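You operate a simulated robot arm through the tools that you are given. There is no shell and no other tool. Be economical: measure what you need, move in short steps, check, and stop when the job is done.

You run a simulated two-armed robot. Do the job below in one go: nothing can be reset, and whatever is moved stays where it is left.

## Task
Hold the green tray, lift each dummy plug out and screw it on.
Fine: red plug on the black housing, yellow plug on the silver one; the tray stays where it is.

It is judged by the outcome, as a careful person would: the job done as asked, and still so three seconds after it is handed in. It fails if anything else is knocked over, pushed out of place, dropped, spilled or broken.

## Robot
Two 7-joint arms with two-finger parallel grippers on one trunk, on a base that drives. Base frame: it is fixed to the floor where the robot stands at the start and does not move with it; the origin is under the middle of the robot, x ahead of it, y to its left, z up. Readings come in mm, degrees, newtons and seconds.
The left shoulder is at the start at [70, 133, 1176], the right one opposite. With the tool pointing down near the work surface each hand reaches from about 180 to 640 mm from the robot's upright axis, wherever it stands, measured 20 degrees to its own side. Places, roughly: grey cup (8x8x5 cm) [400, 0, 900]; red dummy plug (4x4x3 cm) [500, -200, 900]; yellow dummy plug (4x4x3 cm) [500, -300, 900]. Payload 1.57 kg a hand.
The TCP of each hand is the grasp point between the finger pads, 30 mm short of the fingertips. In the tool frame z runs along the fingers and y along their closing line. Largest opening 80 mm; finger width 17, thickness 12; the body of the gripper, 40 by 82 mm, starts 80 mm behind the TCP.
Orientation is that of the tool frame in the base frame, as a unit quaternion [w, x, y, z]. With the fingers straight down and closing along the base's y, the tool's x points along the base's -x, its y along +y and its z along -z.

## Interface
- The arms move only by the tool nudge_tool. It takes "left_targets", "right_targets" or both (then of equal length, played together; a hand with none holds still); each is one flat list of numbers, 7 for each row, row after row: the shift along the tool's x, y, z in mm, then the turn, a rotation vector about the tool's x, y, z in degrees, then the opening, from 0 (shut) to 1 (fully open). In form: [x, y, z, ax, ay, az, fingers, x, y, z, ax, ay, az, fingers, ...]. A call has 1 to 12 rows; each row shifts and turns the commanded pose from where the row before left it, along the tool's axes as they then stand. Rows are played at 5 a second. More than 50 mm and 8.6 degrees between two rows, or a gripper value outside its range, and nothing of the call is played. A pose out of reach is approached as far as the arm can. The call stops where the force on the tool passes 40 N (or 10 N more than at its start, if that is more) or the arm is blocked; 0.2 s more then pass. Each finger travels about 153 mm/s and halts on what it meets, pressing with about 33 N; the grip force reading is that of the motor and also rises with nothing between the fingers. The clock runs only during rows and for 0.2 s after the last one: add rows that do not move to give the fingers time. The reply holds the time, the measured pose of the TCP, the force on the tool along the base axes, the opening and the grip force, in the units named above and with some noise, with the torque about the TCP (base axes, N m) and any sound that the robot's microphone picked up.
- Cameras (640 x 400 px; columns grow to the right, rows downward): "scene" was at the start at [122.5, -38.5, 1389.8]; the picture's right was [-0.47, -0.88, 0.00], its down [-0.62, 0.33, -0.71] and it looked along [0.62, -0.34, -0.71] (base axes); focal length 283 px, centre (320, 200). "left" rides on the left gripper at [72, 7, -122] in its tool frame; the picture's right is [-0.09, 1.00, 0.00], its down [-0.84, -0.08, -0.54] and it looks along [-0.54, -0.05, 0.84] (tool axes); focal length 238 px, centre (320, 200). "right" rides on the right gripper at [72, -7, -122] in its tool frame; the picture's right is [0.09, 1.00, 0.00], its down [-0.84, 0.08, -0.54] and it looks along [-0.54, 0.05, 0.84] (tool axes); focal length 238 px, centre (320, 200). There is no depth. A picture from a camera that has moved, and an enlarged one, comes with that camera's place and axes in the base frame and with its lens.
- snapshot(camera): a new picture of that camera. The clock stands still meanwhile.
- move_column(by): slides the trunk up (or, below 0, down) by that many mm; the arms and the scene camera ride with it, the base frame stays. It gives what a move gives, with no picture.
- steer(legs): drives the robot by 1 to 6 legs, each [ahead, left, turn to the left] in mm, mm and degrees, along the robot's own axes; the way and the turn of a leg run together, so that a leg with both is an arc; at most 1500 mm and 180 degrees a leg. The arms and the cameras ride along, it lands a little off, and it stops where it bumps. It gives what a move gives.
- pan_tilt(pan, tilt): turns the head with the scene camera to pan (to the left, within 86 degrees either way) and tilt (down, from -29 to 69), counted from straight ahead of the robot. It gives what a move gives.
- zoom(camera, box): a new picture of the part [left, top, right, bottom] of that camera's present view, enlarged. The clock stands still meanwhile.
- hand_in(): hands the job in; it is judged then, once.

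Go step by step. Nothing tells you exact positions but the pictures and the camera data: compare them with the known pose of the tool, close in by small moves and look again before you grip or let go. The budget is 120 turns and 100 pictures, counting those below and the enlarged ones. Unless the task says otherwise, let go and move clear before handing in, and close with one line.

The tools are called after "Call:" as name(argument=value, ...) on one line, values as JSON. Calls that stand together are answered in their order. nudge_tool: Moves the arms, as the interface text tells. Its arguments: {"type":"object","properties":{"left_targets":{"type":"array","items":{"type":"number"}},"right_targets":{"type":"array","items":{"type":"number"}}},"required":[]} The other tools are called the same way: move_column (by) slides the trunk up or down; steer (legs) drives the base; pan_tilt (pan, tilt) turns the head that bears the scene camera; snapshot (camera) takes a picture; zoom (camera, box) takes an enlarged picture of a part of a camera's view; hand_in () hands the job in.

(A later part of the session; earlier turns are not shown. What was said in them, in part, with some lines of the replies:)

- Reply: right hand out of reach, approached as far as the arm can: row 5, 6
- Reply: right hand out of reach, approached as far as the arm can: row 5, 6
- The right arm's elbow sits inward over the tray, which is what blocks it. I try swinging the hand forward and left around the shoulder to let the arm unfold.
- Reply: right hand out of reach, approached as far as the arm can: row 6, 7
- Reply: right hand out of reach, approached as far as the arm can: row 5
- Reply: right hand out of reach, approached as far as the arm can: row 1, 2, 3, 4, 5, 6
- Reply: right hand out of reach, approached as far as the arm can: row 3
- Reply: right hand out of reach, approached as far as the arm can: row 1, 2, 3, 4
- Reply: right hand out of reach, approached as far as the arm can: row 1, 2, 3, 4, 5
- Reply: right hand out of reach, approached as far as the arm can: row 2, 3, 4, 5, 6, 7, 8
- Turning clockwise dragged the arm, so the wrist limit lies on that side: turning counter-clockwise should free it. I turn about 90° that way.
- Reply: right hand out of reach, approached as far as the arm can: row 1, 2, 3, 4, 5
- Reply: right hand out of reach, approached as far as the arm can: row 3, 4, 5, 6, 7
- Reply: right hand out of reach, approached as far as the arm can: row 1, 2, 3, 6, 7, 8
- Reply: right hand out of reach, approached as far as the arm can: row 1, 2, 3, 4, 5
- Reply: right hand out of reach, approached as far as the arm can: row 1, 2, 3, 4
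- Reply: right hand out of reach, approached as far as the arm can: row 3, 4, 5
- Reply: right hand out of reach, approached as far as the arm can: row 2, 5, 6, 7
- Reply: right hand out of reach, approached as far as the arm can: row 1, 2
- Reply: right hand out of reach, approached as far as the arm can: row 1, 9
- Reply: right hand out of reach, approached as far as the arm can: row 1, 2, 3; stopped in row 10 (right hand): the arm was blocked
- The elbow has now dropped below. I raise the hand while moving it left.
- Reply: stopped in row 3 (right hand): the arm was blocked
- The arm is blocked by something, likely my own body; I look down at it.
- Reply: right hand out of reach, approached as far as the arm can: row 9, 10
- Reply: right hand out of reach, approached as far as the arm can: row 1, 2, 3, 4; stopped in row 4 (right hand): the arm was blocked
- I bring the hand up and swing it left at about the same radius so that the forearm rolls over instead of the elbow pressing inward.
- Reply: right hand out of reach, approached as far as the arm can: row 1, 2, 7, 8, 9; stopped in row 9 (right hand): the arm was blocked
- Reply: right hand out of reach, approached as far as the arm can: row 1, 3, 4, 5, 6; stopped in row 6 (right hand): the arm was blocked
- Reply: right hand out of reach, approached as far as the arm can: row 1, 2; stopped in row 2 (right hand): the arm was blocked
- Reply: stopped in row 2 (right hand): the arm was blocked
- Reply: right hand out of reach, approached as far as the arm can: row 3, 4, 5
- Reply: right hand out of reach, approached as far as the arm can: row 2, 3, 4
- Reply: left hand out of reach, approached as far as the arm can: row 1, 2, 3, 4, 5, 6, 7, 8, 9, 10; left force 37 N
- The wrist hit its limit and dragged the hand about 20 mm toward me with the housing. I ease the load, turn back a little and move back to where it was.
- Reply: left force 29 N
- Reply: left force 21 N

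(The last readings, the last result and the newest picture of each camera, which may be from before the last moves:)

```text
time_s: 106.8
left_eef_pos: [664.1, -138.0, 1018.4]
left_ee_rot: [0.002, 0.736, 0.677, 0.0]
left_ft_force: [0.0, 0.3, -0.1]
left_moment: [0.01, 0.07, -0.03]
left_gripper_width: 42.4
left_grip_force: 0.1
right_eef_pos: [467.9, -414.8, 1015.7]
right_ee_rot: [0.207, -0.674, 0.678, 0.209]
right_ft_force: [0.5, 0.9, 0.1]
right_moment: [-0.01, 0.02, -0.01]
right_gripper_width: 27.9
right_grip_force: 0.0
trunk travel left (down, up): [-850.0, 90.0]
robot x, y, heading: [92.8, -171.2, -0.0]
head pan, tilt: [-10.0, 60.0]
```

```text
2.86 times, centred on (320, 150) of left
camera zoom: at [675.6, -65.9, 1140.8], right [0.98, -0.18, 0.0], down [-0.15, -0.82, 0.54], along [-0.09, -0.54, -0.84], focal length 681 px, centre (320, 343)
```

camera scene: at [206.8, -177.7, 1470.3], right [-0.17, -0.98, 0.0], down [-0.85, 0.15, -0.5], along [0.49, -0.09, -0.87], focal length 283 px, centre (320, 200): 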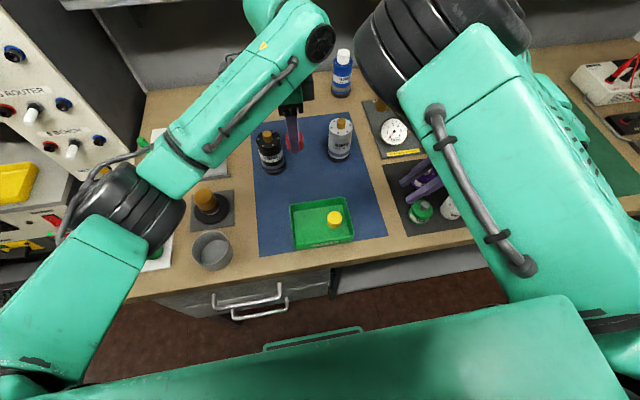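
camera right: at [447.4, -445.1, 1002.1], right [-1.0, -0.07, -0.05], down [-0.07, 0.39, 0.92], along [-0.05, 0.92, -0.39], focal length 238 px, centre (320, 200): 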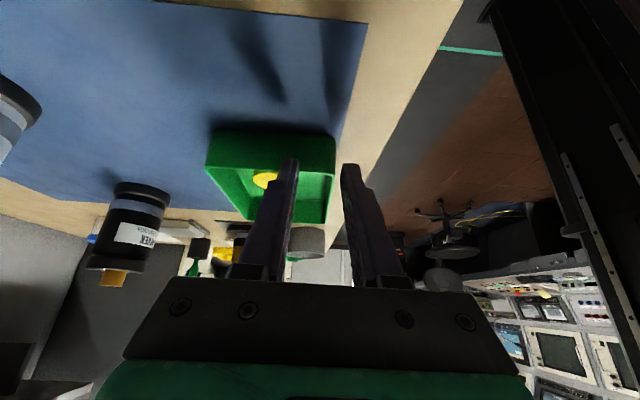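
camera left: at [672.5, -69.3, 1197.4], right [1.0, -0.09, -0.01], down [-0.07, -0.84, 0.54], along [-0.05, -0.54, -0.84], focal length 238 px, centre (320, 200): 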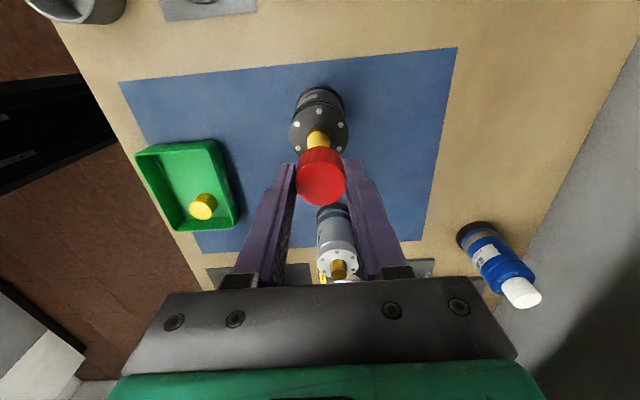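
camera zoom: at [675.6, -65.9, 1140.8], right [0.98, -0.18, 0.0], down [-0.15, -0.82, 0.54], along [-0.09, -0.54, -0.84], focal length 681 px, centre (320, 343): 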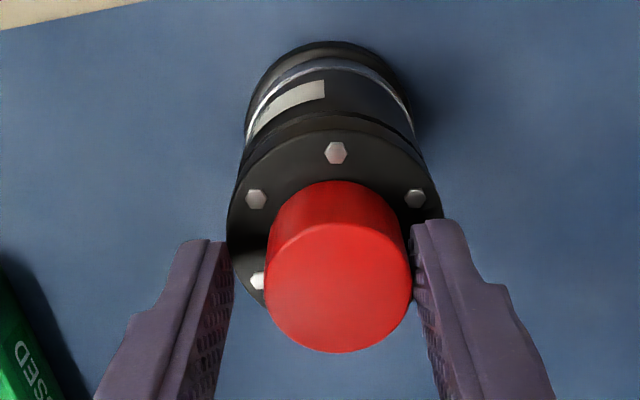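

Plug is 4 mm to the right of finger centre. I correct, grip, and turn again while pressing lightly down.

Call:
nudge_tool(left_targets=[0, 4.2, 0, 0, 0, 0, 0.53, 0, 0, 0, 0, 0, 0, 0.4, 0, 0, 0, 0, 0, 0, 0.3, 0, 0, 1.5, 0, 0, 0, 0.3, 0, 0, 0.2, 0, 0, 8, 0.3, 0, 0, 0.2, 0, 0, 8, 0.3, 0, 0, 0.2, 0, 0, 8, 0.3, 0, 0, 0.2, 0, 0, 8, 0.3, 0, 0, 0.2, 0, 0, 8, 0.3, 0, 0, 0.2, 0, 0, 8, 0.3, 0, 0, 0.2, 0, 0, 8, 0.3, 0, 0, 0.2, 0, 0, 8, 0.3])

Call:
zoom(camera="scene", box=[200, 90, 360, 190])

```text
time_s: 109.4
left_eef_pos: [666.4, -141.0, 1017.2]
left_ee_rot: [0.002, 0.984, 0.181, 0.002]
left_ft_force: [-3.0, -5.4, 12.1]
left_moment: [-0.35, 0.69, 0.19]
left_gripper_width: 31.1
left_grip_force: 32.3
right_eef_pos: [465.9, -415.4, 1015.9]
right_ee_rot: [0.207, -0.675, 0.677, 0.208]
right_ft_force: [-0.4, 0.0, -0.7]
right_moment: [-0.02, 0.02, -0.02]
right_gripper_width: 27.9
right_grip_force: 0.1
trunk travel left (down, up): [-850.0, 90.0]
robot x, y, heading: [94.4, -172.7, 0.0]
head pan, tilt: [-10.0, 60.0]
```

```text
4.00 times, centred on (280, 140) of scene
camera zoom: at [205.6, -183.4, 1470.4], right [-0.18, -0.98, 0.0], down [-0.85, 0.15, -0.5], along [0.49, -0.09, -0.86], focal length 1132 px, centre (480, 440)
```

zoom: 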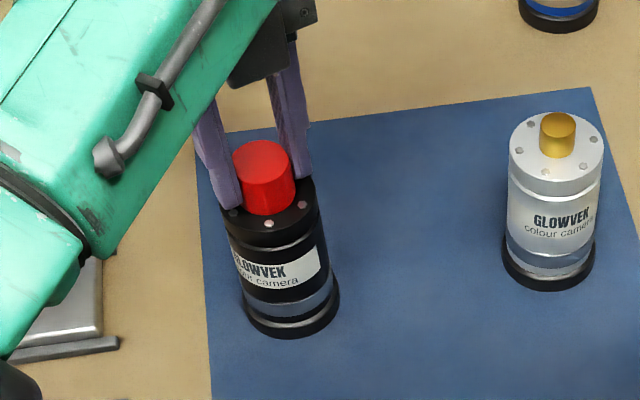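

Torque resistance of 0.19 Nm shows the red plug is tight and seated. I release and rise clear.

Call:
nudge_tool(left_targets=[0, 0, -1, 0, 0, 0, 0.3, 0, 0, 0, 0, 0, 0, 0.4, 0, 0, 0, 0, 0, 0, 0.55, 0, 0, 0, 0, 0, 0, 0.55, 0, 0, -20, 0, 0, -8, 0.55, 0, 0, -25, 0, 0, -8, 0.55, 0, 0, -25, 0, 0, -8, 0.55, 0, 0, 0, 0, 0, -8, 0.55, 0, 0, 0, 0, 0, -8, 0.55, 0, 0, 0, 0, 0, -8, 0.55, 0, 0, 0, 0, 0, -8, 0.55, 0, 0, 0, 0, 0, -8, 0.55])

Call:
zoom(camera="scene", box=[200, 90, 360, 240])

```text
time_s: 112.0
left_eef_pos: [668.9, -139.0, 1085.9]
left_ee_rot: [0.003, 0.736, 0.676, -0.001]
left_ft_force: [0.4, 0.2, -0.2]
left_moment: [-0.02, 0.0, 0.01]
left_gripper_width: 43.9
left_grip_force: 0.0
right_eef_pos: [468.5, -414.7, 1015.6]
right_ee_rot: [0.206, -0.675, 0.677, 0.209]
right_ft_force: [-0.2, 0.4, 0.0]
right_moment: [0.0, -0.01, 0.01]
right_gripper_width: 28.0
right_grip_force: 0.0
trunk travel left (down, up): [-850.0, 90.0]
robot x, y, heading: [91.1, -164.4, -0.0]
head pan, tilt: [-10.0, 60.0]
```

```text
2.67 times, centred on (280, 165) of scene
camera zoom: at [209.2, -181.9, 1470.1], right [-0.17, -0.98, 0.0], down [-0.85, 0.15, -0.5], along [0.49, -0.09, -0.87], focal length 755 px, centre (427, 293)
```

zoom: 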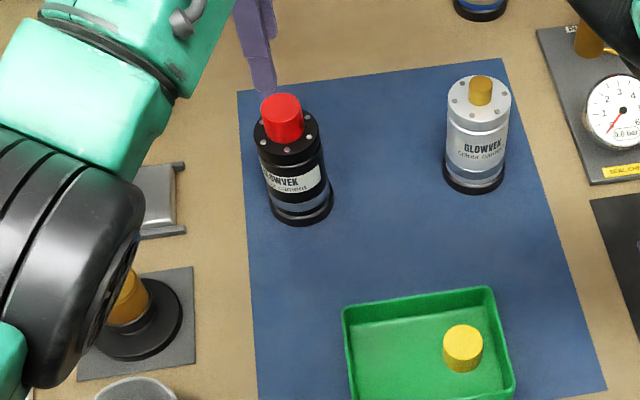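

Red plug is on the black housing. I drive back to the tray-holding spot for the yellow one.

Call:
steer(legs=[[-45, 77, 0]])

Call:
nudge_tool(left_targets=[-8, -40, 0, 0, 0, -4.7, 0.55, -8, -40, 0, 0, 0, 0, 0.55, -8, -35, 0, 0, 0, 0, 0.55])

Call:
zoom(camera="right", box=[200, 60, 420, 260])

```text
time_s: 113.1
left_eef_pos: [624.9, -67.5, 1085.7]
left_ee_rot: [0.001, 0.738, 0.675, 0.0]
left_ft_force: [-0.2, -0.2, 0.1]
left_moment: [0.02, 0.0, 0.0]
left_gripper_width: 43.8
left_grip_force: 0.0
right_eef_pos: [425.6, -341.6, 1013.7]
right_ee_rot: [0.208, -0.673, 0.678, 0.21]
right_ft_force: [-0.1, -0.4, 0.2]
right_moment: [0.02, 0.0, 0.02]
right_gripper_width: 28.1
right_grip_force: 0.1
trunk travel left (down, up): [-850.0, 90.0]
robot x, y, heading: [47.1, -95.4, -0.1]
head pan, tilt: [-10.0, 60.0]
```

```text
time_s: 113.9
left_eef_pos: [505.7, -82.7, 1086.0]
left_ee_rot: [0.002, 0.709, 0.705, 0.0]
left_ft_force: [-0.5, 0.7, -0.4]
left_moment: [-0.01, -0.04, 0.0]
left_gripper_width: 44.1
left_grip_force: 0.0
right_eef_pos: [422.4, -338.2, 1015.9]
right_ee_rot: [0.207, -0.674, 0.677, 0.209]
right_ft_force: [0.0, 0.1, 0.1]
right_moment: [-0.02, -0.03, 0.02]
right_gripper_width: 28.0
right_grip_force: 0.0
trunk travel left (down, up): [-850.0, 90.0]
robot x, y, heading: [48.6, -95.0, -0.2]
head pan, tilt: [-10.0, 60.0]
```

```text
2.00 times, centred on (310, 160) of right
camera zoom: at [428.0, -467.1, 1076.2], right [-1.0, -0.07, -0.05], down [-0.07, 0.39, 0.92], along [-0.05, 0.92, -0.39], focal length 477 px, centre (340, 280)
```

zoom: 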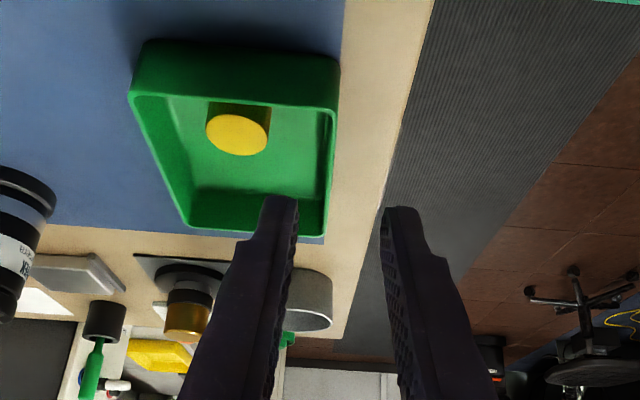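

Wall centre now x≈425.5. I advance the right hand onto the wall again, stopping slightly short to verify.

Call:
nudge_tool(right_targets=[0.4, -0.8, 27, 0, 0, 0, 0.35, 0.4, -0.8, 27, 0, 0, 0, 0.35, 0.4, -0.8, 25, 0, 0, 0, 0.35, 0.3, -0.6, 10, 0, 0, 0, 0.35])

Call:
zoom(camera="scene", box=[290, 150, 450, 250])

```text
time_s: 114.9
left_eef_pos: [508.4, -83.4, 1087.2]
left_ee_rot: [0.003, 0.709, 0.705, 0.0]
left_ft_force: [0.0, 0.8, 0.1]
left_moment: [0.01, -0.03, 0.02]
left_gripper_width: 44.1
left_grip_force: 0.0
right_eef_pos: [425.4, -291.1, 941.2]
right_ee_rot: [0.206, -0.674, 0.678, 0.208]
right_ft_force: [0.5, 0.3, 1.0]
right_moment: [0.0, 0.0, 0.02]
right_gripper_width: 28.2
right_grip_force: 0.0
trunk travel left (down, up): [-850.0, 90.0]
robot x, y, heading: [44.7, -93.4, -0.1]
head pan, tilt: [-10.0, 60.0]
```

```text
4.00 times, centred on (370, 200) of scene
camera zoom: at [164.5, -106.6, 1470.1], right [-0.18, -0.98, 0.0], down [-0.85, 0.15, -0.5], along [0.49, -0.09, -0.87], focal length 1132 px, centre (120, 200)
```

zoom: 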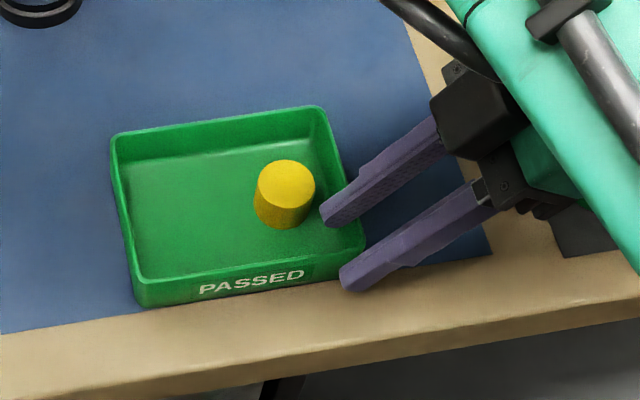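

Same straddle as before. I advance 17 mm, close on the wall.

Call:
nudge_tool(right_targets=[0, 0, 10, 0, 0, 0, 0.35, 0, 0, 7, 0, 0, 0, 0.35, 0, 0, 0, 0, 0, 0, 0.2, 0, 0, 0, 0, 0, 0, 0.1, 0, 0, 0, 0, 0, 0, 0.0, 0, 0, 0, 0, 0, 0, 0.0])

Call:
nudge_tool(left_targets=[-40, -6, 0, 0, 0, 0, 0.55, -45, -8, 0, 0, 0, 0, 0.55, -45, -8, 10, 0, 0, 0, 0.55, -45, -8, 20, 0, 0, 0, 0.55, 0, 0, 30, 0, 0, 0, 0.53])

Call:
snapshot(camera="left")

```text
time_s: 116.3
left_eef_pos: [507.8, -84.3, 1085.6]
left_ee_rot: [0.003, 0.71, 0.705, -0.001]
left_ft_force: [0.1, 0.1, 0.7]
left_moment: [0.02, -0.02, 0.01]
left_gripper_width: 43.8
left_grip_force: 0.0
right_eef_pos: [425.9, -281.8, 927.0]
right_ee_rot: [0.207, -0.674, 0.678, 0.209]
right_ft_force: [0.3, 0.5, 0.1]
right_moment: [0.06, -0.04, 0.08]
right_gripper_width: 2.5
right_grip_force: 23.6
trunk travel left (down, up): [-850.0, 90.0]
robot x, y, heading: [44.5, -93.7, -0.1]
head pan, tilt: [-10.0, 60.0]
```

```text
time_s: 117.5
left_eef_pos: [493.2, -256.1, 1043.6]
left_ee_rot: [0.019, 0.685, 0.727, -0.035]
left_ft_force: [0.4, 0.4, 0.5]
left_moment: [-0.04, 0.02, -0.02]
left_gripper_width: 42.2
left_grip_force: 0.1
right_eef_pos: [421.6, -284.5, 926.6]
right_ee_rot: [0.205, -0.669, 0.682, 0.211]
right_ft_force: [4.4, -7.4, 21.1]
right_moment: [-0.01, -0.3, -0.11]
right_gripper_width: 2.2
right_grip_force: 24.2
trunk travel left (down, up): [-850.0, 90.0]
robot x, y, heading: [46.5, -95.7, -0.1]
head pan, tilt: [-10.0, 60.0]
```

```text
13 pictures are left
camera left: at [496.4, -173.3, 1160.3], right [1.0, -0.03, -0.02], down [-0.02, -0.79, 0.61], along [-0.03, -0.61, -0.79], focal length 238 px, centre (320, 200)
```

left: 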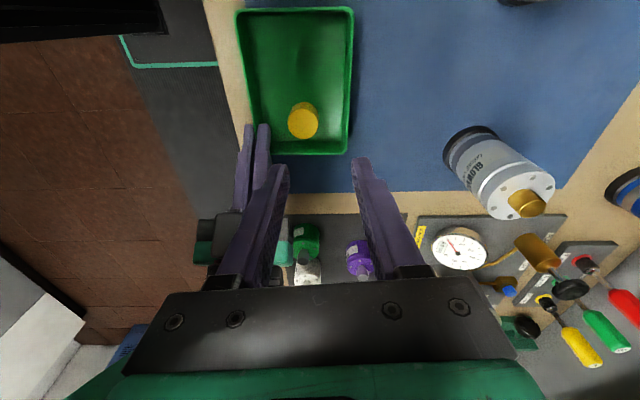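

The left wrist touched the right arm; I back the left hand off at once.

Call:
nudge_tool(left_targets=[25, 0, 0, 0, 0, 0, 0.53, 25, 0, 0, 0, 0, 0, 0.53, 25, 0, 0, 0, 0, 0, 0.53])

Call:
snapshot(camera="scene")

```text
time_s: 118.3
left_eef_pos: [476.5, -185.3, 1025.3]
left_ee_rot: [0.004, 0.711, 0.704, -0.001]
left_ft_force: [0.3, -0.1, -0.1]
left_moment: [-0.03, 0.0, 0.01]
left_gripper_width: 42.5
left_grip_force: 0.0
right_eef_pos: [427.4, -281.3, 927.6]
right_ee_rot: [0.207, -0.675, 0.677, 0.207]
right_ft_force: [-0.2, -0.3, -0.5]
right_moment: [-0.01, 0.07, 0.02]
right_gripper_width: 2.2
right_grip_force: 24.2
trunk travel left (down, up): [-850.0, 90.0]
robot x, y, heading: [45.6, -94.9, 0.1]
head pan, tilt: [-10.0, 60.0]
```

```text
12 pictures are left
camera scene: at [163.4, -105.8, 1470.1], right [-0.18, -0.98, 0.0], down [-0.85, 0.15, -0.5], along [0.49, -0.09, -0.87], focal length 283 px, centre (320, 200)
```

scene: 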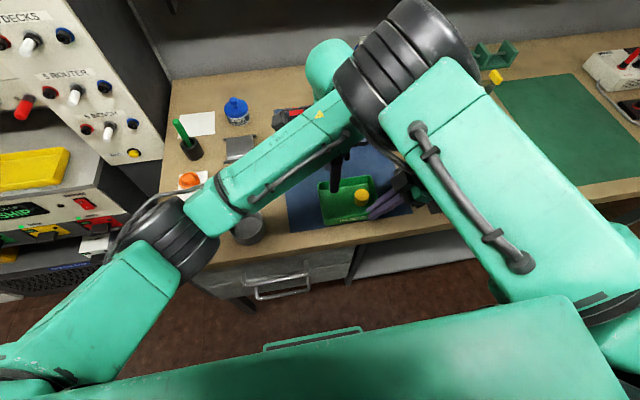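

Recovered without change. I lower the left hand first (tips just above the rim), so the wrist passes under the right elbow, then shift right in small steps.

Call:
nudge_tool(left_targets=[0, 0, 25, 0, 0, 0, 0.53, 0, 0, 25, 0, 0, 0, 0.53, 0, 0, 14, 0, 0, 0, 0.53, -15, 0, 0, 0, 0, 0, 0.53, -15, 0, 0, 0, 0, 0, 0.53])

Call:
nudge_tool(left_targets=[-10, 0, 0, 0, 0, 0, 0.53, -10, 0, 0, 0, 0, 0, 0.53])

```text
time_s: 119.5
left_eef_pos: [477.2, -216.0, 962.5]
left_ee_rot: [0.003, 0.71, 0.704, 0.0]
left_ft_force: [0.9, -0.6, 0.6]
left_moment: [-0.01, 0.01, -0.02]
left_gripper_width: 42.2
left_grip_force: 0.1
right_eef_pos: [426.3, -282.4, 926.7]
right_ee_rot: [0.206, -0.675, 0.678, 0.208]
right_ft_force: [0.0, -0.6, -0.8]
right_moment: [-0.05, 0.05, -0.02]
right_gripper_width: 2.1
right_grip_force: 23.6
trunk travel left (down, up): [-850.0, 90.0]
robot x, y, heading: [49.7, -92.4, 0.0]
head pan, tilt: [-10.0, 60.0]
```

```text
time_s: 120.1
left_eef_pos: [478.5, -234.7, 963.0]
left_ee_rot: [0.003, 0.709, 0.705, 0.0]
left_ft_force: [0.0, -0.7, 0.5]
left_moment: [0.02, 0.04, -0.03]
left_gripper_width: 42.6
left_grip_force: 0.0
right_eef_pos: [426.4, -281.4, 927.3]
right_ee_rot: [0.207, -0.674, 0.678, 0.209]
right_ft_force: [0.1, -0.6, -0.8]
right_moment: [-0.03, 0.02, 0.02]
right_gripper_width: 2.3
right_grip_force: 23.4
trunk travel left (down, up): [-850.0, 90.0]
robot x, y, heading: [46.3, -94.1, 0.2]
head pan, tilt: [-10.0, 60.0]
```

Still no contact; I go the remaining 22 mm in two steps.

Call:
nudge_tool(left_targets=[-8, 0, 0, 0, 0, 0, 0.53, -8, -1, 0, 0, 0, 0, 0.53])

Call:
nudge_tool(left_targets=[-7, -1, 0, 0, 0, 0, 0.53])

Call:
zoom(camera="left", box=[230, 60, 410, 240])

```text
time_s: 120.7
left_eef_pos: [480.3, -245.5, 960.1]
left_ee_rot: [-0.001, 0.706, 0.708, 0.004]
left_ft_force: [0.7, -0.7, -0.3]
left_moment: [0.01, 0.0, 0.0]
left_gripper_width: 42.4
left_grip_force: 0.1
right_eef_pos: [426.7, -281.0, 926.0]
right_ee_rot: [0.207, -0.674, 0.678, 0.209]
right_ft_force: [-0.1, 0.5, -0.4]
right_moment: [-0.06, 0.05, -0.01]
right_gripper_width: 2.2
right_grip_force: 22.9
trunk travel left (down, up): [-850.0, 90.0]
robot x, y, heading: [48.5, -93.5, -0.3]
head pan, tilt: [-10.0, 60.0]
```

```text
time_s: 121.1
left_eef_pos: [485.8, -238.9, 952.5]
left_ee_rot: [-0.007, 0.698, 0.716, 0.009]
left_ft_force: [0.1, 0.7, -0.4]
left_moment: [-0.02, -0.01, 0.01]
left_gripper_width: 42.4
left_grip_force: 0.0
right_eef_pos: [427.0, -282.9, 927.2]
right_ee_rot: [0.206, -0.674, 0.678, 0.209]
right_ft_force: [-0.3, -0.1, -2.0]
right_moment: [-0.02, 0.06, -0.03]
right_gripper_width: 2.1
right_grip_force: 23.7
trunk travel left (down, up): [-850.0, 90.0]
robot x, y, heading: [46.3, -97.5, -0.1]
head pan, tilt: [-10.0, 60.0]
```

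```text
2.22 times, centred on (320, 150) of left
camera zoom: at [489.4, -168.1, 1076.6], right [1.0, -0.07, 0.0], down [-0.06, -0.85, 0.52], along [-0.03, -0.52, -0.85], focal length 530 px, centre (320, 311)
```

zoom: 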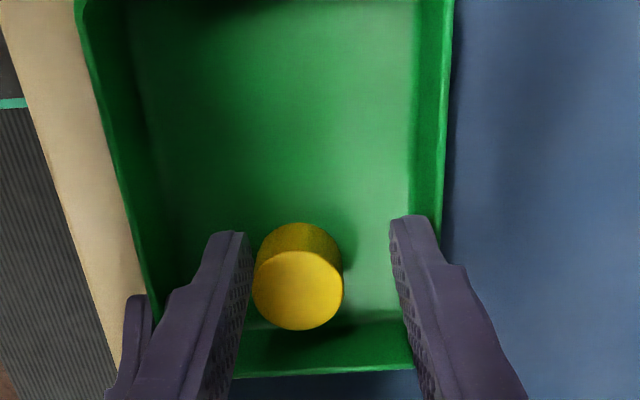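

The wrist still meets the right elbow about 15 mm short. I back off and lean the left hand 16° (wrist to the left) so its fingertips can reach the yellow plug.

Call:
nudge_tool(left_targets=[20, 1, 0, 0, 0, 0, 0.53, 15, 0, 0, 0, 0, 0, 0.53, 0, 0, 0, 0, -8, 0, 0.53, 0, 0, 0, 0, -8, 0, 0.53, 0, 0, 0, 0, 0, 0, 0.53])

```text
time_s: 122.3
left_eef_pos: [475.6, -223.5, 962.0]
left_ee_rot: [0.101, 0.702, 0.698, -0.1]
left_ft_force: [-0.1, -0.4, 0.2]
left_moment: [0.05, -0.01, 0.03]
left_gripper_width: 42.6
left_grip_force: 0.0
right_eef_pos: [427.9, -282.3, 926.8]
right_ee_rot: [0.207, -0.674, 0.678, 0.209]
right_ft_force: [0.0, -0.6, -1.3]
right_moment: [-0.11, 0.01, 0.0]
right_gripper_width: 2.2
right_grip_force: 24.1
trunk travel left (down, up): [-850.0, 90.0]
robot x, y, heading: [49.4, -93.4, -0.2]
head pan, tilt: [-10.0, 60.0]
```

Leaning 16°. I advance the tips down around the yellow plug in steps.

Call:
nudge_tool(left_targets=[-5, 0.5, 15, 0, 0, 0, 0.5, -5, 0.5, 15, 0, 0, 0, 0.5])

Call:
zoom(camera="left", box=[230, 60, 410, 240])

```text
time_s: 122.9
left_eef_pos: [475.8, -241.9, 936.0]
left_ee_rot: [0.1, 0.703, 0.697, -0.099]
left_ft_force: [-0.6, -0.8, -0.4]
left_moment: [0.03, 0.02, -0.01]
left_gripper_width: 40.1
left_grip_force: 0.0
right_eef_pos: [426.6, -282.6, 926.5]
right_ee_rot: [0.206, -0.675, 0.677, 0.209]
right_ft_force: [0.0, 0.2, -1.8]
right_moment: [-0.07, 0.03, -0.02]
right_gripper_width: 2.5
right_grip_force: 23.7
trunk travel left (down, up): [-850.0, 90.0]
robot x, y, heading: [49.4, -93.8, -0.1]
head pan, tilt: [-10.0, 60.0]
```

```text
2.22 times, centred on (320, 150) of left
camera zoom: at [483.0, -137.9, 1033.4], right [0.99, -0.1, 0.03], down [-0.08, -0.65, 0.75], along [-0.05, -0.75, -0.66], focal length 530 px, centre (320, 311)
```

zoom: 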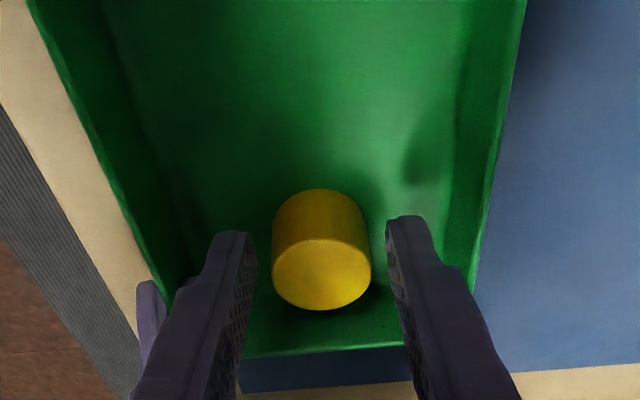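

Well centred; final 15 mm, then grip.

Call:
nudge_tool(left_targets=[-2, 0.5, 8, 0, 0, 0, 0.5, -2, 0, 8, 0, 0, 0, 0.5, 0, 0, 0, 0, 0, 0, 0.4, 0, 0, 0, 0, 0, 0, 0.3, 0, 0, 0, 0, 0, 0, 0.3])

```text
time_s: 124.1
left_eef_pos: [478.6, -248.2, 922.3]
left_ee_rot: [0.101, 0.702, 0.698, -0.099]
left_ft_force: [0.0, -0.1, 1.3]
left_moment: [-0.02, 0.0, -0.01]
left_gripper_width: 30.9
left_grip_force: 32.7
right_eef_pos: [426.4, -281.9, 926.7]
right_ee_rot: [0.207, -0.674, 0.677, 0.209]
right_ft_force: [1.1, 0.5, -1.4]
right_moment: [-0.1, 0.08, 0.0]
right_gripper_width: 2.3
right_grip_force: 23.3
trunk travel left (down, up): [-850.0, 90.0]
robot x, y, heading: [46.5, -99.5, -0.1]
head pan, tilt: [-10.0, 60.0]
```

Gripped. I lift it out a little, carry it 45 mm to the left inside the tray and set it down again, so I can regrip it upright.

Call:
nudge_tool(left_targets=[-1.7, 0, -5.8, 0, 0, 0, 0.3, -3.4, 0, -11.5, 0, 0, 0, 0.3, -2.2, 0, -7.7, 0, 0, 0, 0.3, 14.4, 0, -4.2, 0, 0, 0, 0.3, 14.4, 0, -4.2, 0, 0, 0, 0.3, 14.4, 0, -4.2, 0, 0, 0, 0.3, 3.4, 0, 11.5, 0, 0, 0, 0.3, 2.8, 0, 9.6, 0, 0, 0, 0.3, 0, 0, 0, 0, 0, 0, 0.3])

Call:
zoom(camera="scene", box=[290, 150, 450, 250])

```text
time_s: 126.1
left_eef_pos: [479.1, -204.5, 925.7]
left_ee_rot: [0.101, 0.702, 0.698, -0.098]
left_ft_force: [0.6, -0.3, -0.3]
left_moment: [0.03, 0.02, 0.02]
left_gripper_width: 30.6
left_grip_force: 32.9
right_eef_pos: [426.7, -281.3, 927.8]
right_ee_rot: [0.207, -0.674, 0.678, 0.208]
right_ft_force: [-0.3, 0.3, -1.3]
right_moment: [-0.03, 0.04, -0.06]
right_gripper_width: 2.4
right_grip_force: 23.7
trunk travel left (down, up): [-850.0, 90.0]
robot x, y, heading: [46.8, -96.5, -0.1]
head pan, tilt: [-10.0, 60.0]
```

```text
4.00 times, centred on (370, 200) of scene
camera zoom: at [164.3, -106.5, 1470.1], right [-0.18, -0.98, 0.0], down [-0.85, 0.15, -0.5], along [0.49, -0.09, -0.87], focal length 1132 px, centre (120, 200)
```

zoom: 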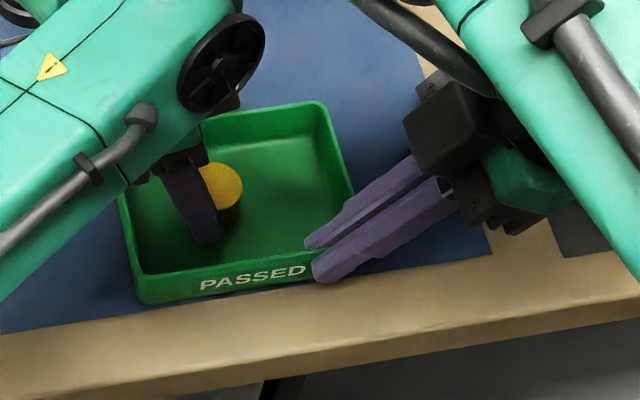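

I lower the last 3 mm, release, and straighten the hand over the plug.

Call:
nudge_tool(left_targets=[0.8, 0, 2.9, 0, 0, 0, 0.3, 0, 0, 0, 0, 0, 0, 0.3, 0, 0, 0, 0, 0, 0, 0.4, 0, 0, 0, 0, 0, 0, 0.5, 0, 0, -2, 0, 8, 0, 0.5, -3, 0, 0, 0, 8, 0, 0.5, -5, 0, 0, 0, 0, 0, 0.5])

Call:
zoom(camera="left", box=[230, 60, 410, 240])

```text
time_s: 127.7
left_eef_pos: [479.1, -210.8, 924.4]
left_ee_rot: [0.002, 0.71, 0.704, 0.0]
left_ft_force: [-0.1, 0.3, -0.2]
left_moment: [0.0, -0.04, 0.02]
left_gripper_width: 40.1
left_grip_force: 0.0
right_eef_pos: [426.6, -281.1, 928.1]
right_ee_rot: [0.206, -0.674, 0.678, 0.209]
right_ft_force: [-0.1, 0.3, -0.7]
right_moment: [-0.06, 0.08, 0.02]
right_gripper_width: 2.4
right_grip_force: 24.2
trunk travel left (down, up): [-850.0, 90.0]
robot x, y, heading: [49.9, -94.9, -0.4]
head pan, tilt: [-10.0, 60.0]
```

```text
2.22 times, centred on (320, 150) of left
camera zoom: at [484.4, -138.0, 1047.2], right [1.0, -0.1, 0.0], down [-0.08, -0.83, 0.54], along [-0.05, -0.54, -0.84], focal length 530 px, centre (320, 311)
```

zoom: 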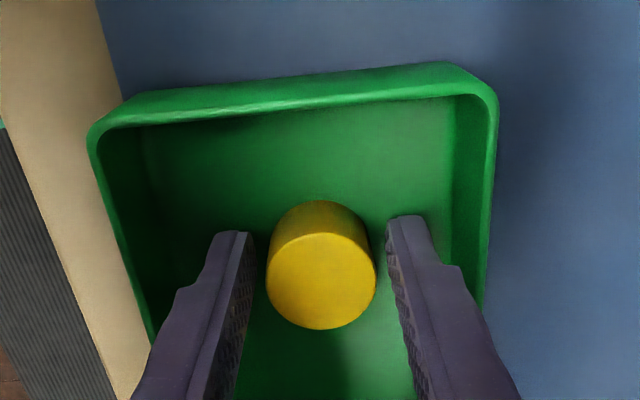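

The plug stands upright at y≈−216. I align, lower 3 mm, grip and lift.

Call:
nudge_tool(left_targets=[-5, 0, 3.5, 0, 0, 0, 0.5, 0, 0, 0, 0, 0, 0, 0.4, 0, 0, 0, 0, 0, 0, 0.3, 0, 0, 0, 0, 0, 0, 0.3, 0, 0, -8, 0, 0, 0, 0.3, 0, 0, -20, 0, 0, 0, 0.3, 8, 0, -25, 0, 0, 0, 0.3, 10, 0, -25, 0, 0, 0, 0.3, 0, 0, -25, 0, 0, 0, 0.3, 0, 0, -25, 0, 0, 0, 0.3])

Call:
snapshot(camera="left")

```text
time_s: 129.9
left_eef_pos: [478.4, -195.9, 1050.9]
left_ee_rot: [0.002, 0.709, 0.705, -0.001]
left_ft_force: [0.0, 0.4, 0.3]
left_moment: [-0.03, 0.0, 0.0]
left_gripper_width: 30.9
left_grip_force: 32.8
right_eef_pos: [426.3, -282.2, 927.6]
right_ee_rot: [0.206, -0.675, 0.677, 0.209]
right_ft_force: [-0.1, -0.5, -1.6]
right_moment: [-0.04, 0.08, 0.0]
right_gripper_width: 2.2
right_grip_force: 24.1
trunk travel left (down, up): [-850.0, 90.0]
robot x, y, heading: [47.0, -97.4, 0.1]
head pan, tilt: [-10.0, 60.0]
```

```text
7 pictures are left
camera left: at [484.0, -123.1, 1172.2], right [1.0, -0.1, 0.0], down [-0.08, -0.83, 0.54], along [-0.05, -0.54, -0.84], focal length 238 px, centre (320, 200)
```

left: 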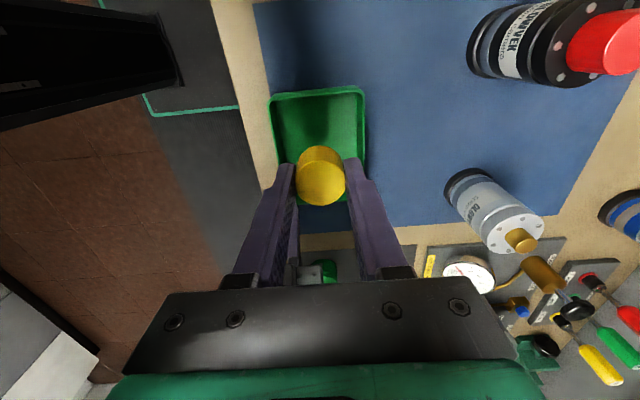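

Yellow is held upright. The right hand lets go of the tray and backs out; the left moves out front.

Call:
nudge_tool(right_targets=[0, 0, 0, 0, 0, 0, 0.15, 0, 0, 0, 0, 0, 0, 0.35, 0, 0, -10, 0, 0, 0, 0.35, 0, 0, -25, 0, 0, 0, 0.35, 0, 0, -25, 0, 0, 0, 0.35, 0, 0, -25, 0, 0, 0, 0.35, 0, 0, -25, 0, 0, 0, 0.35])

Call:
nudge_tool(left_targets=[27, 20, -9, 0, 0, 0, 0.3, 27, 20, -9, 0, 0, 0, 0.3, 27, 20, -9, 0, 0, 0, 0.3])

Call:
steer(legs=[[50, -243, 0]])

Call:
snapshot(camera="scene")

```text
time_s: 131.5
left_eef_pos: [476.4, -197.8, 1050.5]
left_ee_rot: [0.003, 0.71, 0.704, 0.0]
left_ft_force: [0.0, 0.2, -0.7]
left_moment: [0.03, 0.0, 0.02]
left_gripper_width: 31.2
left_grip_force: 32.4
right_eef_pos: [425.8, -343.1, 1018.8]
right_ee_rot: [0.207, -0.674, 0.678, 0.209]
right_ft_force: [0.3, -0.5, -0.3]
right_moment: [0.01, 0.0, -0.01]
right_gripper_width: 28.1
right_grip_force: 0.1
trunk travel left (down, up): [-850.0, 90.0]
robot x, y, heading: [46.9, -90.6, -0.3]
head pan, tilt: [-10.0, 60.0]
```

```text
time_s: 132.3
left_eef_pos: [538.1, -117.8, 1076.6]
left_ee_rot: [0.002, 0.71, 0.705, 0.0]
left_ft_force: [0.4, -0.4, -1.0]
left_moment: [-0.03, 0.02, 0.01]
left_gripper_width: 31.0
left_grip_force: 33.1
right_eef_pos: [426.3, -342.3, 1017.4]
right_ee_rot: [0.206, -0.674, 0.678, 0.208]
right_ft_force: [0.5, 0.2, 0.0]
right_moment: [-0.03, -0.02, -0.01]
right_gripper_width: 28.2
right_grip_force: 0.0
trunk travel left (down, up): [-850.0, 90.0]
robot x, y, heading: [44.9, -95.9, -0.0]
head pan, tilt: [-10.0, 60.0]
```

```text
time_s: 134.1
left_eef_pos: [586.2, -360.9, 1077.2]
left_ee_rot: [0.004, 0.711, 0.703, -0.001]
left_ft_force: [1.1, -0.2, -1.4]
left_moment: [0.02, -0.03, 0.03]
left_gripper_width: 31.0
left_grip_force: 33.3
right_eef_pos: [472.3, -585.4, 1019.0]
right_ee_rot: [0.208, -0.672, 0.68, 0.208]
right_ft_force: [0.6, 0.7, 0.6]
right_moment: [-0.03, -0.04, 0.0]
right_gripper_width: 28.0
right_grip_force: 0.1
trunk travel left (down, up): [-850.0, 90.0]
robot x, y, heading: [94.4, -337.0, -0.6]
head pan, tilt: [-10.0, 60.0]
```

```text
6 pictures are left
camera scene: at [211.8, -346.3, 1470.1], right [-0.18, -0.98, 0.0], down [-0.85, 0.16, -0.5], along [0.49, -0.09, -0.87], focal length 283 px, centre (320, 200)
```

scene: 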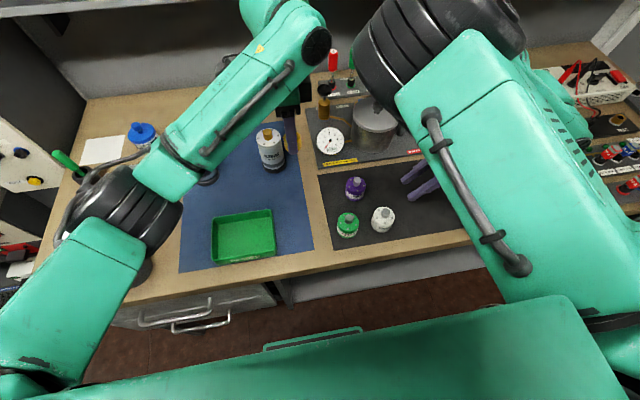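

Silver stud estimated at (672,−309). I move the plug above it and check with both cameras.

Call:
nudge_tool(left_targets=[17, 28.6, 0, 0, 0, 0, 0.3, 17, 28.6, 0, 0, 0, 0, 0.3, 17, 28.6, 0, 0, 0, 0, 0.3, 0, 0, 12, 0, 0, 0, 0.3, 0, 0, 12, 0, 0, 0, 0.3, 0, 0, 0, 0, 0, 0, 0.3])

Call:
zoom(camera="left", box=[270, 80, 370, 220])

Call:
zoom(camera="scene", box=[240, 110, 300, 160])

```text
time_s: 135.5
left_eef_pos: [672.9, -313.5, 1053.0]
left_ee_rot: [0.003, 0.711, 0.703, 0.0]
left_ft_force: [0.5, 1.2, -1.3]
left_moment: [-0.02, 0.01, 0.02]
left_gripper_width: 30.7
left_grip_force: 32.8
right_eef_pos: [473.6, -587.1, 1018.4]
right_ee_rot: [0.207, -0.672, 0.68, 0.208]
right_ft_force: [0.2, -0.1, -0.3]
right_moment: [-0.01, 0.01, -0.04]
right_gripper_width: 28.0
right_grip_force: 0.1
trunk travel left (down, up): [-850.0, 90.0]
robot x, y, heading: [95.1, -336.4, -0.3]
head pan, tilt: [-10.0, 60.0]
```

```text
2.86 times, centred on (320, 150) of left
camera zoom: at [678.9, -239.1, 1174.9], right [0.99, -0.1, 0.0], down [-0.09, -0.83, 0.55], along [-0.05, -0.54, -0.84], focal length 681 px, centre (320, 343)
```

zoom: 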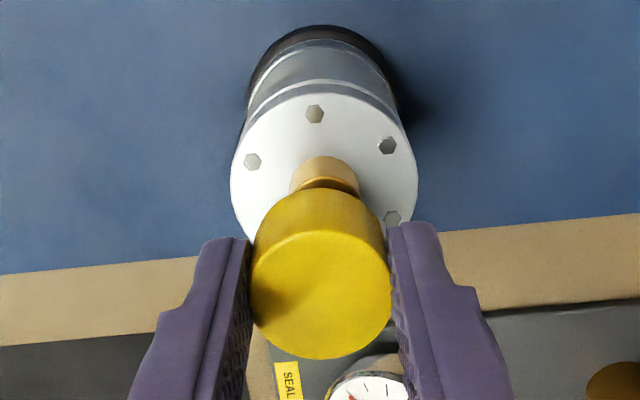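

```text
8.00 times, centred on (270, 135) of scene
camera zoom: at [212.4, -349.0, 1470.1], right [-0.18, -0.98, 0.0], down [-0.85, 0.16, -0.5], along [0.49, -0.09, -0.87], focal length 2265 px, centre (720, 720)
```

zoom: 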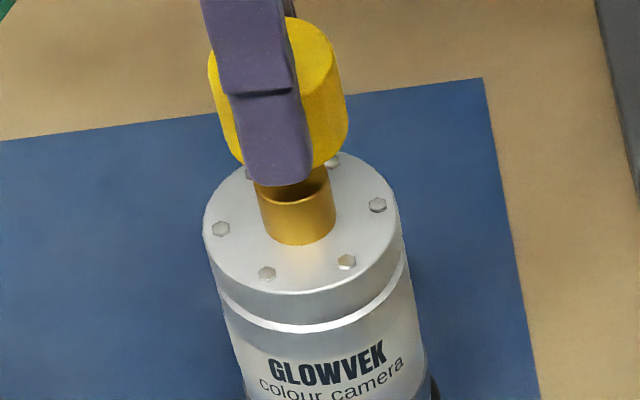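

Stud is ~1.8 mm further in x and 2 mm to +y. I correct and lower to just above thread contact.

Call:
nudge_tool(left_targets=[2.2, 1.8, 0, 0, 0, 0, 0.3, 0, 0, 8, 0, 0, 0, 0.3, 0, 0, 8, 0, 0, 0, 0.3, 0, 0, 5, 0, 0, 0, 0.3, 0, 0, 4, 0, 0, 0, 0.3, 0, 0, 2, 0, 0, 0, 0.3, 0, 0, 1, 0, 0, 0, 0.3, 0, 0, 0, 0, 0, 0, 0.3])

```text
time_s: 137.3
left_eef_pos: [675.1, -310.0, 1024.2]
left_ee_rot: [0.003, 0.712, 0.703, 0.0]
left_ft_force: [0.2, -0.1, -0.8]
left_moment: [-0.02, -0.03, 0.02]
left_gripper_width: 30.8
left_grip_force: 32.6
right_eef_pos: [473.3, -586.0, 1017.5]
right_ee_rot: [0.208, -0.673, 0.679, 0.209]
right_ft_force: [-0.1, 0.9, -0.8]
right_moment: [-0.01, -0.01, 0.01]
right_gripper_width: 28.0
right_grip_force: 0.0
trunk travel left (down, up): [-850.0, 90.0]
robot x, y, heading: [94.6, -337.3, -0.4]
head pan, tilt: [-10.0, 60.0]
```

Sliding on freely. Down in 1 mm steps to contact.

Call:
nudge_tool(left_targets=[0, 0, 1, 0, 0, 0, 0.3, 0, 0, 1, 0, 0, 0, 0.3, 0, 0, 1, 0, 0, 0, 0.3, 0, 0, 0, 0, 0, 0, 0.3])

```text
time_s: 138.3
left_eef_pos: [675.8, -309.9, 1021.3]
left_ee_rot: [0.002, 0.711, 0.703, 0.001]
left_ft_force: [0.7, -0.5, 1.0]
left_moment: [0.21, -0.15, 0.01]
left_gripper_width: 30.9
left_grip_force: 33.0
right_eef_pos: [473.0, -586.7, 1018.9]
right_ee_rot: [0.207, -0.673, 0.679, 0.208]
right_ft_force: [0.1, -0.1, -0.2]
right_moment: [0.02, 0.0, 0.0]
right_gripper_width: 27.8
right_grip_force: 0.1
trunk travel left (down, up): [-850.0, 90.0]
robot x, y, heading: [97.9, -338.7, -0.2]
head pan, tilt: [-10.0, 60.0]
```

Contact begins. I press lightly and turn clockwise 80°.

Call:
nudge_tool(left_targets=[0, 0, 1, 0, 0, 0, 0.3, 0, 0, 1, 0, 0, 8, 0.3, 0, 0, 0.2, 0, 0, 8, 0.3, 0, 0, 0.2, 0, 0, 8, 0.3, 0, 0, 0.2, 0, 0, 8, 0.3, 0, 0, 0.2, 0, 0, 8, 0.3, 0, 0, 0.2, 0, 0, 8, 0.3, 0, 0, 0.2, 0, 0, 8, 0.3, 0, 0, 0.2, 0, 0, 8, 0.3, 0, 0, 0.2, 0, 0, 8, 0.3, 0, 0, 0.2, 0, 0, 8, 0.3])

```text
time_s: 140.7
left_eef_pos: [674.0, -311.3, 1020.1]
left_ee_rot: [0.003, 0.997, 0.079, 0.004]
left_ft_force: [7.9, -2.9, 22.7]
left_moment: [-0.17, -0.36, 0.04]
left_gripper_width: 30.7
left_grip_force: 33.1
right_eef_pos: [471.5, -588.9, 1017.9]
right_ee_rot: [0.209, -0.672, 0.68, 0.208]
right_ft_force: [-0.6, 0.6, 0.4]
right_moment: [0.03, 0.0, -0.01]
right_gripper_width: 27.9
right_grip_force: 0.2
trunk travel left (down, up): [-850.0, 90.0]
robot x, y, heading: [96.6, -338.5, -0.4]
head pan, tilt: [-10.0, 60.0]
```

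I relieve side load and finish this bite by 32° more.

Call:
nudge_tool(left_targets=[1.5, 0.6, -1.5, 0, 0, 0, 0.3, 0, 0, 0, 0, 0, 8, 0.3, 0, 0, 0, 0, 0, 8, 0.3, 0, 0, 0.1, 0, 0, 8, 0.3, 0, 0, 0.1, 0, 0, 8, 0.3])

Call:
nudge_tool(left_targets=[0, 0, 0, 0, 0, 0, 0.42, 0, 0, 0, 0, 0, 0, 0.53, 0, 0, 0, 0, 0, -8.4, 0.53, 0, 0, 0, 0, 0, -8.4, 0.53, 0, 0, 0, 0, 0, -8.4, 0.53, 0, 0, 0, 0, 0, -8.4, 0.53, 0, 0, 0, 0, 0, -8.4, 0.53, 0, 0, 0, 0, 0, -8.4, 0.53, 0, 0, 0, 0, 0, -8.4, 0.53, 0, 0, 0, 0, 0, -8.4, 0.53, 0, 0, 0, 0, 0, -8.4, 0.53, 0, 0, 0, 0, 0, -8.4, 0.53])

Call:
nudge_tool(left_targets=[0, 0, 0, 0, 0, -8.4, 0.53, 0, 0, 0, 0, 0, -8.4, 0.53, 0, 0, 0, 0, 0, -8.4, 0.53, 0, 0, 0, 0, 0, 0, 0.53])

Call:
zoom(camera="left", box=[270, 80, 370, 220])

```text
time_s: 141.9
left_eef_pos: [674.5, -310.6, 1020.2]
left_ee_rot: [0.001, 0.98, -0.199, 0.002]
left_ft_force: [1.0, -4.0, 10.4]
left_moment: [-0.17, 0.1, -0.03]
left_gripper_width: 31.1
left_grip_force: 32.7
right_eef_pos: [471.8, -587.9, 1018.3]
right_ee_rot: [0.208, -0.672, 0.679, 0.208]
right_ft_force: [-0.1, 0.4, 0.6]
right_moment: [0.0, 0.03, 0.0]
right_gripper_width: 28.2
right_grip_force: 0.0
trunk travel left (down, up): [-850.0, 90.0]
robot x, y, heading: [93.3, -335.5, -0.7]
head pan, tilt: [-10.0, 60.0]
```

```text
time_s: 144.5
left_eef_pos: [677.0, -311.0, 1017.9]
left_ee_rot: [0.003, 0.859, 0.511, 0.001]
left_ft_force: [-0.3, 0.1, -0.4]
left_moment: [0.04, 0.01, 0.01]
left_gripper_width: 42.4
left_grip_force: 0.1
right_eef_pos: [472.9, -587.4, 1017.5]
right_ee_rot: [0.207, -0.672, 0.679, 0.208]
right_ft_force: [0.0, -0.5, 0.1]
right_moment: [0.0, 0.0, 0.03]
right_gripper_width: 27.9
right_grip_force: 0.1
trunk travel left (down, up): [-850.0, 90.0]
robot x, y, heading: [95.1, -332.1, -0.6]
head pan, tilt: [-10.0, 60.0]
```

```text
time_s: 145.5
left_eef_pos: [675.9, -311.6, 1018.9]
left_ee_rot: [0.002, 0.728, 0.685, 0.0]
left_ft_force: [0.5, -0.1, -0.6]
left_moment: [0.0, 0.01, 0.02]
left_gripper_width: 42.4
left_grip_force: 0.0
right_eef_pos: [473.4, -587.4, 1019.2]
right_ee_rot: [0.207, -0.672, 0.679, 0.209]
right_ft_force: [-0.7, 0.3, -0.2]
right_moment: [0.03, -0.02, 0.04]
right_gripper_width: 28.0
right_grip_force: 0.0
trunk travel left (down, up): [-850.0, 90.0]
robot x, y, heading: [95.2, -339.1, -0.7]
head pan, tilt: [-10.0, 60.0]
```

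```text
2.86 times, centred on (320, 150) of left
camera zoom: at [685.4, -237.8, 1141.0], right [0.99, -0.15, 0.0], down [-0.13, -0.83, 0.55], along [-0.08, -0.54, -0.84], focal length 681 px, centre (320, 343)
```

zoom: 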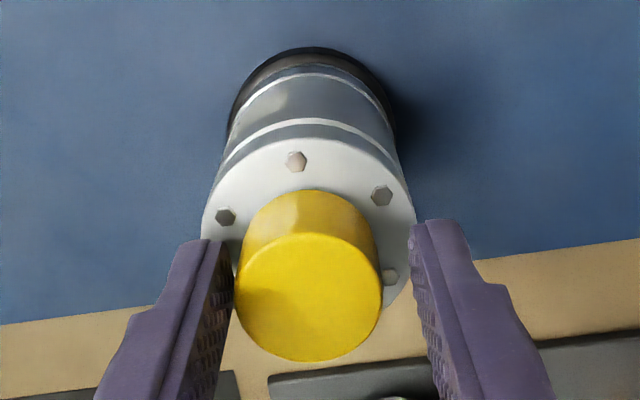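

Plug is on and upright, 3 mm off finger centre. Second bite: centre, grip, press lightly, turn.

Call:
nudge_tool(left_targets=[0, -2.9, 0, 0, 0, 0, 0.53, 0, 0, 0, 0, 0, 0, 0.4, 0, 0, 0, 0, 0, 0, 0.3, 0, 0, 1.5, 0, 0, 0, 0.3, 0, 0, 0.1, 0, 0, 8, 0.3, 0, 0, 0.1, 0, 0, 8, 0.3, 0, 0, 0.1, 0, 0, 8, 0.3, 0, 0, 0.1, 0, 0, 8, 0.3, 0, 0, 0.1, 0, 0, 8, 0.3, 0, 0, 0.1, 0, 0, 8, 0.3, 0, 0, 0.1, 0, 0, 8, 0.3, 0, 0, 0.1, 0, 0, 8, 0.3])

```text
time_s: 148.1
left_eef_pos: [672.9, -312.4, 1017.4]
left_ee_rot: [0.002, 0.981, 0.193, 0.002]
left_ft_force: [5.6, -3.2, 13.6]
left_moment: [-0.17, -0.27, 0.0]
left_gripper_width: 30.9
left_grip_force: 33.3
right_eef_pos: [471.5, -587.5, 1018.2]
right_ee_rot: [0.208, -0.672, 0.68, 0.207]
right_ft_force: [0.1, 0.4, 0.6]
right_moment: [-0.02, 0.0, -0.02]
right_gripper_width: 27.9
right_grip_force: 0.0
trunk travel left (down, up): [-850.0, 90.0]
robot x, y, heading: [92.8, -333.6, -0.4]
head pan, tilt: [-10.0, 60.0]
```

No stall torque yet; I relieve side load and continue 48°.

Call:
nudge_tool(left_targets=[0.9, 1.0, 0, 0, 0, 0, 0.3, 0, 0, 0.1, 0, 0, 8, 0.3, 0, 0, 0.1, 0, 0, 8, 0.3, 0, 0, 0.1, 0, 0, 8, 0.3, 0, 0, 0.1, 0, 0, 8, 0.3, 0, 0, 0.1, 0, 0, 8, 0.3, 0, 0, 0.1, 0, 0, 7, 0.3])

Call:
nudge_tool(left_targets=[0, 0, 0, 0, 0, 0, 0.42, 0, 0, 0, 0, 0, 0, 0.53, 0, 0, 0, 0, 0, -8.4, 0.53, 0, 0, 0, 0, 0, -8.4, 0.53, 0, 0, 0, 0, 0, -8.4, 0.53, 0, 0, 0, 0, 0, -8.4, 0.53, 0, 0, 0, 0, 0, -8.4, 0.53, 0, 0, 0, 0, 0, -8.4, 0.53, 0, 0, 0, 0, 0, -8.4, 0.53, 0, 0, 0, 0, 0, -8.4, 0.53, 0, 0, 0, 0, 0, -8.4, 0.53, 0, 0, 0, 0, 0, -8.4, 0.53])

Call:
nudge_tool(left_targets=[0, 0, 0, 0, 0, -8.4, 0.53, 0, 0, 0, 0, 0, -8.4, 0.53, 0, 0, 0, 0, 0, -8.4, 0.53, 0, 0, 0, 0, 0, 0, 0.53])

Call:
zoom(camera="left", box=[270, 80, 370, 220])

```text
time_s: 149.7
left_eef_pos: [672.8, -313.1, 1017.6]
left_ee_rot: [0.002, 0.977, -0.214, 0.003]
left_ft_force: [1.6, -2.2, 11.8]
left_moment: [0.01, 0.09, -0.01]
left_gripper_width: 30.8
left_grip_force: 32.5
right_eef_pos: [471.3, -588.4, 1020.0]
right_ee_rot: [0.208, -0.672, 0.68, 0.208]
right_ft_force: [-0.8, -0.1, -0.1]
right_moment: [-0.01, 0.02, 0.01]
right_gripper_width: 27.9
right_grip_force: 0.1
trunk travel left (down, up): [-850.0, 90.0]
robot x, y, heading: [96.0, -335.5, -0.3]
head pan, tilt: [-10.0, 60.0]
```

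```text
time_s: 152.3
left_eef_pos: [675.3, -312.0, 1015.2]
left_ee_rot: [0.003, 0.867, 0.498, 0.0]
left_ft_force: [-0.2, 0.6, -0.4]
left_moment: [0.01, -0.02, -0.01]
left_gripper_width: 42.4
left_grip_force: 0.1
right_eef_pos: [472.9, -587.2, 1018.1]
right_ee_rot: [0.207, -0.673, 0.679, 0.208]
right_ft_force: [-0.1, -0.4, -0.3]
right_moment: [0.01, 0.05, -0.01]
right_gripper_width: 28.0
right_grip_force: 0.0
trunk travel left (down, up): [-850.0, 90.0]
robot x, y, heading: [93.4, -337.5, -0.5]
head pan, tilt: [-10.0, 60.0]
```

```text
time_s: 153.3
left_eef_pos: [673.7, -311.1, 1016.7]
left_ee_rot: [0.002, 0.739, 0.674, 0.0]
left_ft_force: [0.2, 0.3, -0.7]
left_moment: [0.0, 0.02, 0.0]
left_gripper_width: 42.3
left_grip_force: 0.1
right_eef_pos: [473.7, -586.7, 1017.4]
right_ee_rot: [0.208, -0.672, 0.679, 0.208]
right_ft_force: [0.4, 0.7, 0.4]
right_moment: [0.01, -0.02, 0.02]
right_gripper_width: 28.1
right_grip_force: 0.0
trunk travel left (down, up): [-850.0, 90.0]
robot x, y, heading: [99.9, -338.1, -0.2]
head pan, tilt: [-10.0, 60.0]
```

```text
2.86 times, centred on (320, 150) of left
camera zoom: at [685.1, -238.1, 1138.0], right [0.98, -0.18, 0.0], down [-0.15, -0.82, 0.55], along [-0.1, -0.54, -0.84], focal length 681 px, centre (320, 343)
```

zoom: 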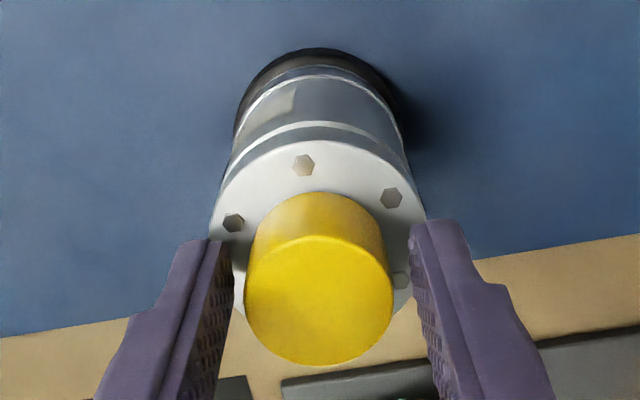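

Centred. Third bite, looking for the torque stop.

Call:
nudge_tool(left_targets=[0, 0, 0, 0, 0, 0, 0.4, 0, 0, 0, 0, 0, 0, 0.3, 0, 0, 1.5, 0, 0, 0, 0.3, 0, 0, 0.2, 0, 0, 8, 0.3, 0, 0, 0.2, 0, 0, 8, 0.3, 0, 0, 0.2, 0, 0, 8, 0.3, 0, 0, 0.2, 0, 0, 8, 0.3, 0, 0, 0.2, 0, 0, 8, 0.3, 0, 0, 0.2, 0, 0, 8, 0.3, 0, 0, 0.2, 0, 0, 8, 0.3, 0, 0, 0.2, 0, 0, 8, 0.3])

```text
time_s: 155.7
left_eef_pos: [672.3, -311.5, 1014.7]
left_ee_rot: [0.003, 0.984, 0.178, 0.002]
left_ft_force: [-5.0, -4.7, 10.3]
left_moment: [-0.13, 0.75, 0.15]
left_gripper_width: 31.4
left_grip_force: 32.3
right_eef_pos: [470.0, -587.5, 1019.4]
right_ee_rot: [0.209, -0.672, 0.68, 0.207]
right_ft_force: [-0.4, -1.2, 0.9]
right_moment: [0.01, 0.0, -0.03]
right_gripper_width: 28.0
right_grip_force: 0.0
trunk travel left (down, up): [-850.0, 90.0]
robot x, y, heading: [96.1, -332.8, -0.5]
head pan, tilt: [-10.0, 60.0]
```

Torque 0.15 Nm, the same tight signature as the red one. I release, rise and check.

Call:
nudge_tool(left_targets=[0, 0, -1, 0, 0, 0, 0.3, 0, 0, 0, 0, 0, 0, 0.42, 0, 0, 0, 0, 0, 0, 0.56, 0, 0, 0, 0, 0, 0, 0.56, 0, 0, -20, 0, 0, 0, 0.56, 0, 0, -25, 0, 0, 0, 0.56, 0, 0, -30, 0, 0, -8, 0.56, 0, 0, 0, 0, 0, -8, 0.56, 0, 0, 0, 0, 0, -8, 0.56])

Call:
steer(legs=[[-120, 60, 0]])

Call:
snapshot(camera="scene")

```text
time_s: 157.7
left_eef_pos: [674.2, -311.6, 1088.4]
left_ee_rot: [0.003, 0.925, 0.381, 0.0]
left_ft_force: [0.4, -0.2, -0.2]
left_moment: [-0.01, 0.01, 0.01]
left_gripper_width: 44.7
left_grip_force: 0.0
right_eef_pos: [472.8, -587.4, 1018.8]
right_ee_rot: [0.207, -0.673, 0.679, 0.209]
right_ft_force: [0.0, -0.4, 0.0]
right_moment: [0.03, 0.01, -0.02]
right_gripper_width: 28.1
right_grip_force: 0.0
trunk travel left (down, up): [-850.0, 90.0]
robot x, y, heading: [94.6, -338.4, -0.5]
head pan, tilt: [-10.0, 60.0]
```

```text
time_s: 159.0
left_eef_pos: [556.4, -248.3, 1088.1]
left_ee_rot: [0.002, 0.924, 0.382, 0.0]
left_ft_force: [-1.5, -0.1, 0.0]
left_moment: [-0.01, 0.02, -0.01]
left_gripper_width: 44.9
left_grip_force: 0.1
right_eef_pos: [354.1, -525.3, 1017.0]
right_ee_rot: [0.206, -0.674, 0.678, 0.21]
right_ft_force: [0.5, -0.4, -0.4]
right_moment: [0.02, 0.01, -0.02]
right_gripper_width: 28.0
right_grip_force: 0.0
trunk travel left (down, up): [-850.0, 90.0]
robot x, y, heading: [-24.8, -272.3, -0.2]
head pan, tilt: [-10.0, 60.0]
```

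```text
1 pictures are left
camera scene: at [94.3, -288.2, 1469.8], right [-0.18, -0.98, 0.0], down [-0.85, 0.15, -0.5], along [0.49, -0.09, -0.87], focal length 283 px, centre (320, 200)
```

scene: 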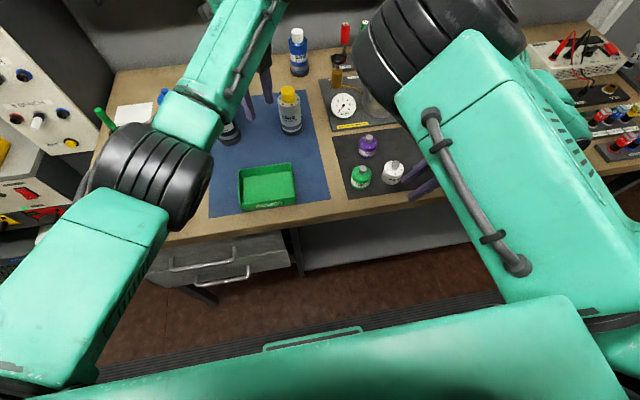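

Yellow sits on the silver housing, the tray is in its place, both hands are empty and clear; the red plug was seen seated on the black housing after I let it go. I hand in.

Call:
hand_in()

```text
The job is handed in.
```

The job is handed in: red plug screwed onto the black housing, yellow onto the silver one, each turned until I felt resistance, with the tray held during both lifts and back within a few millimetres of where it was. While I turned the red plug, the black housing slid about 19 mm; I put it back by eye, and both housings ended turned slightly.
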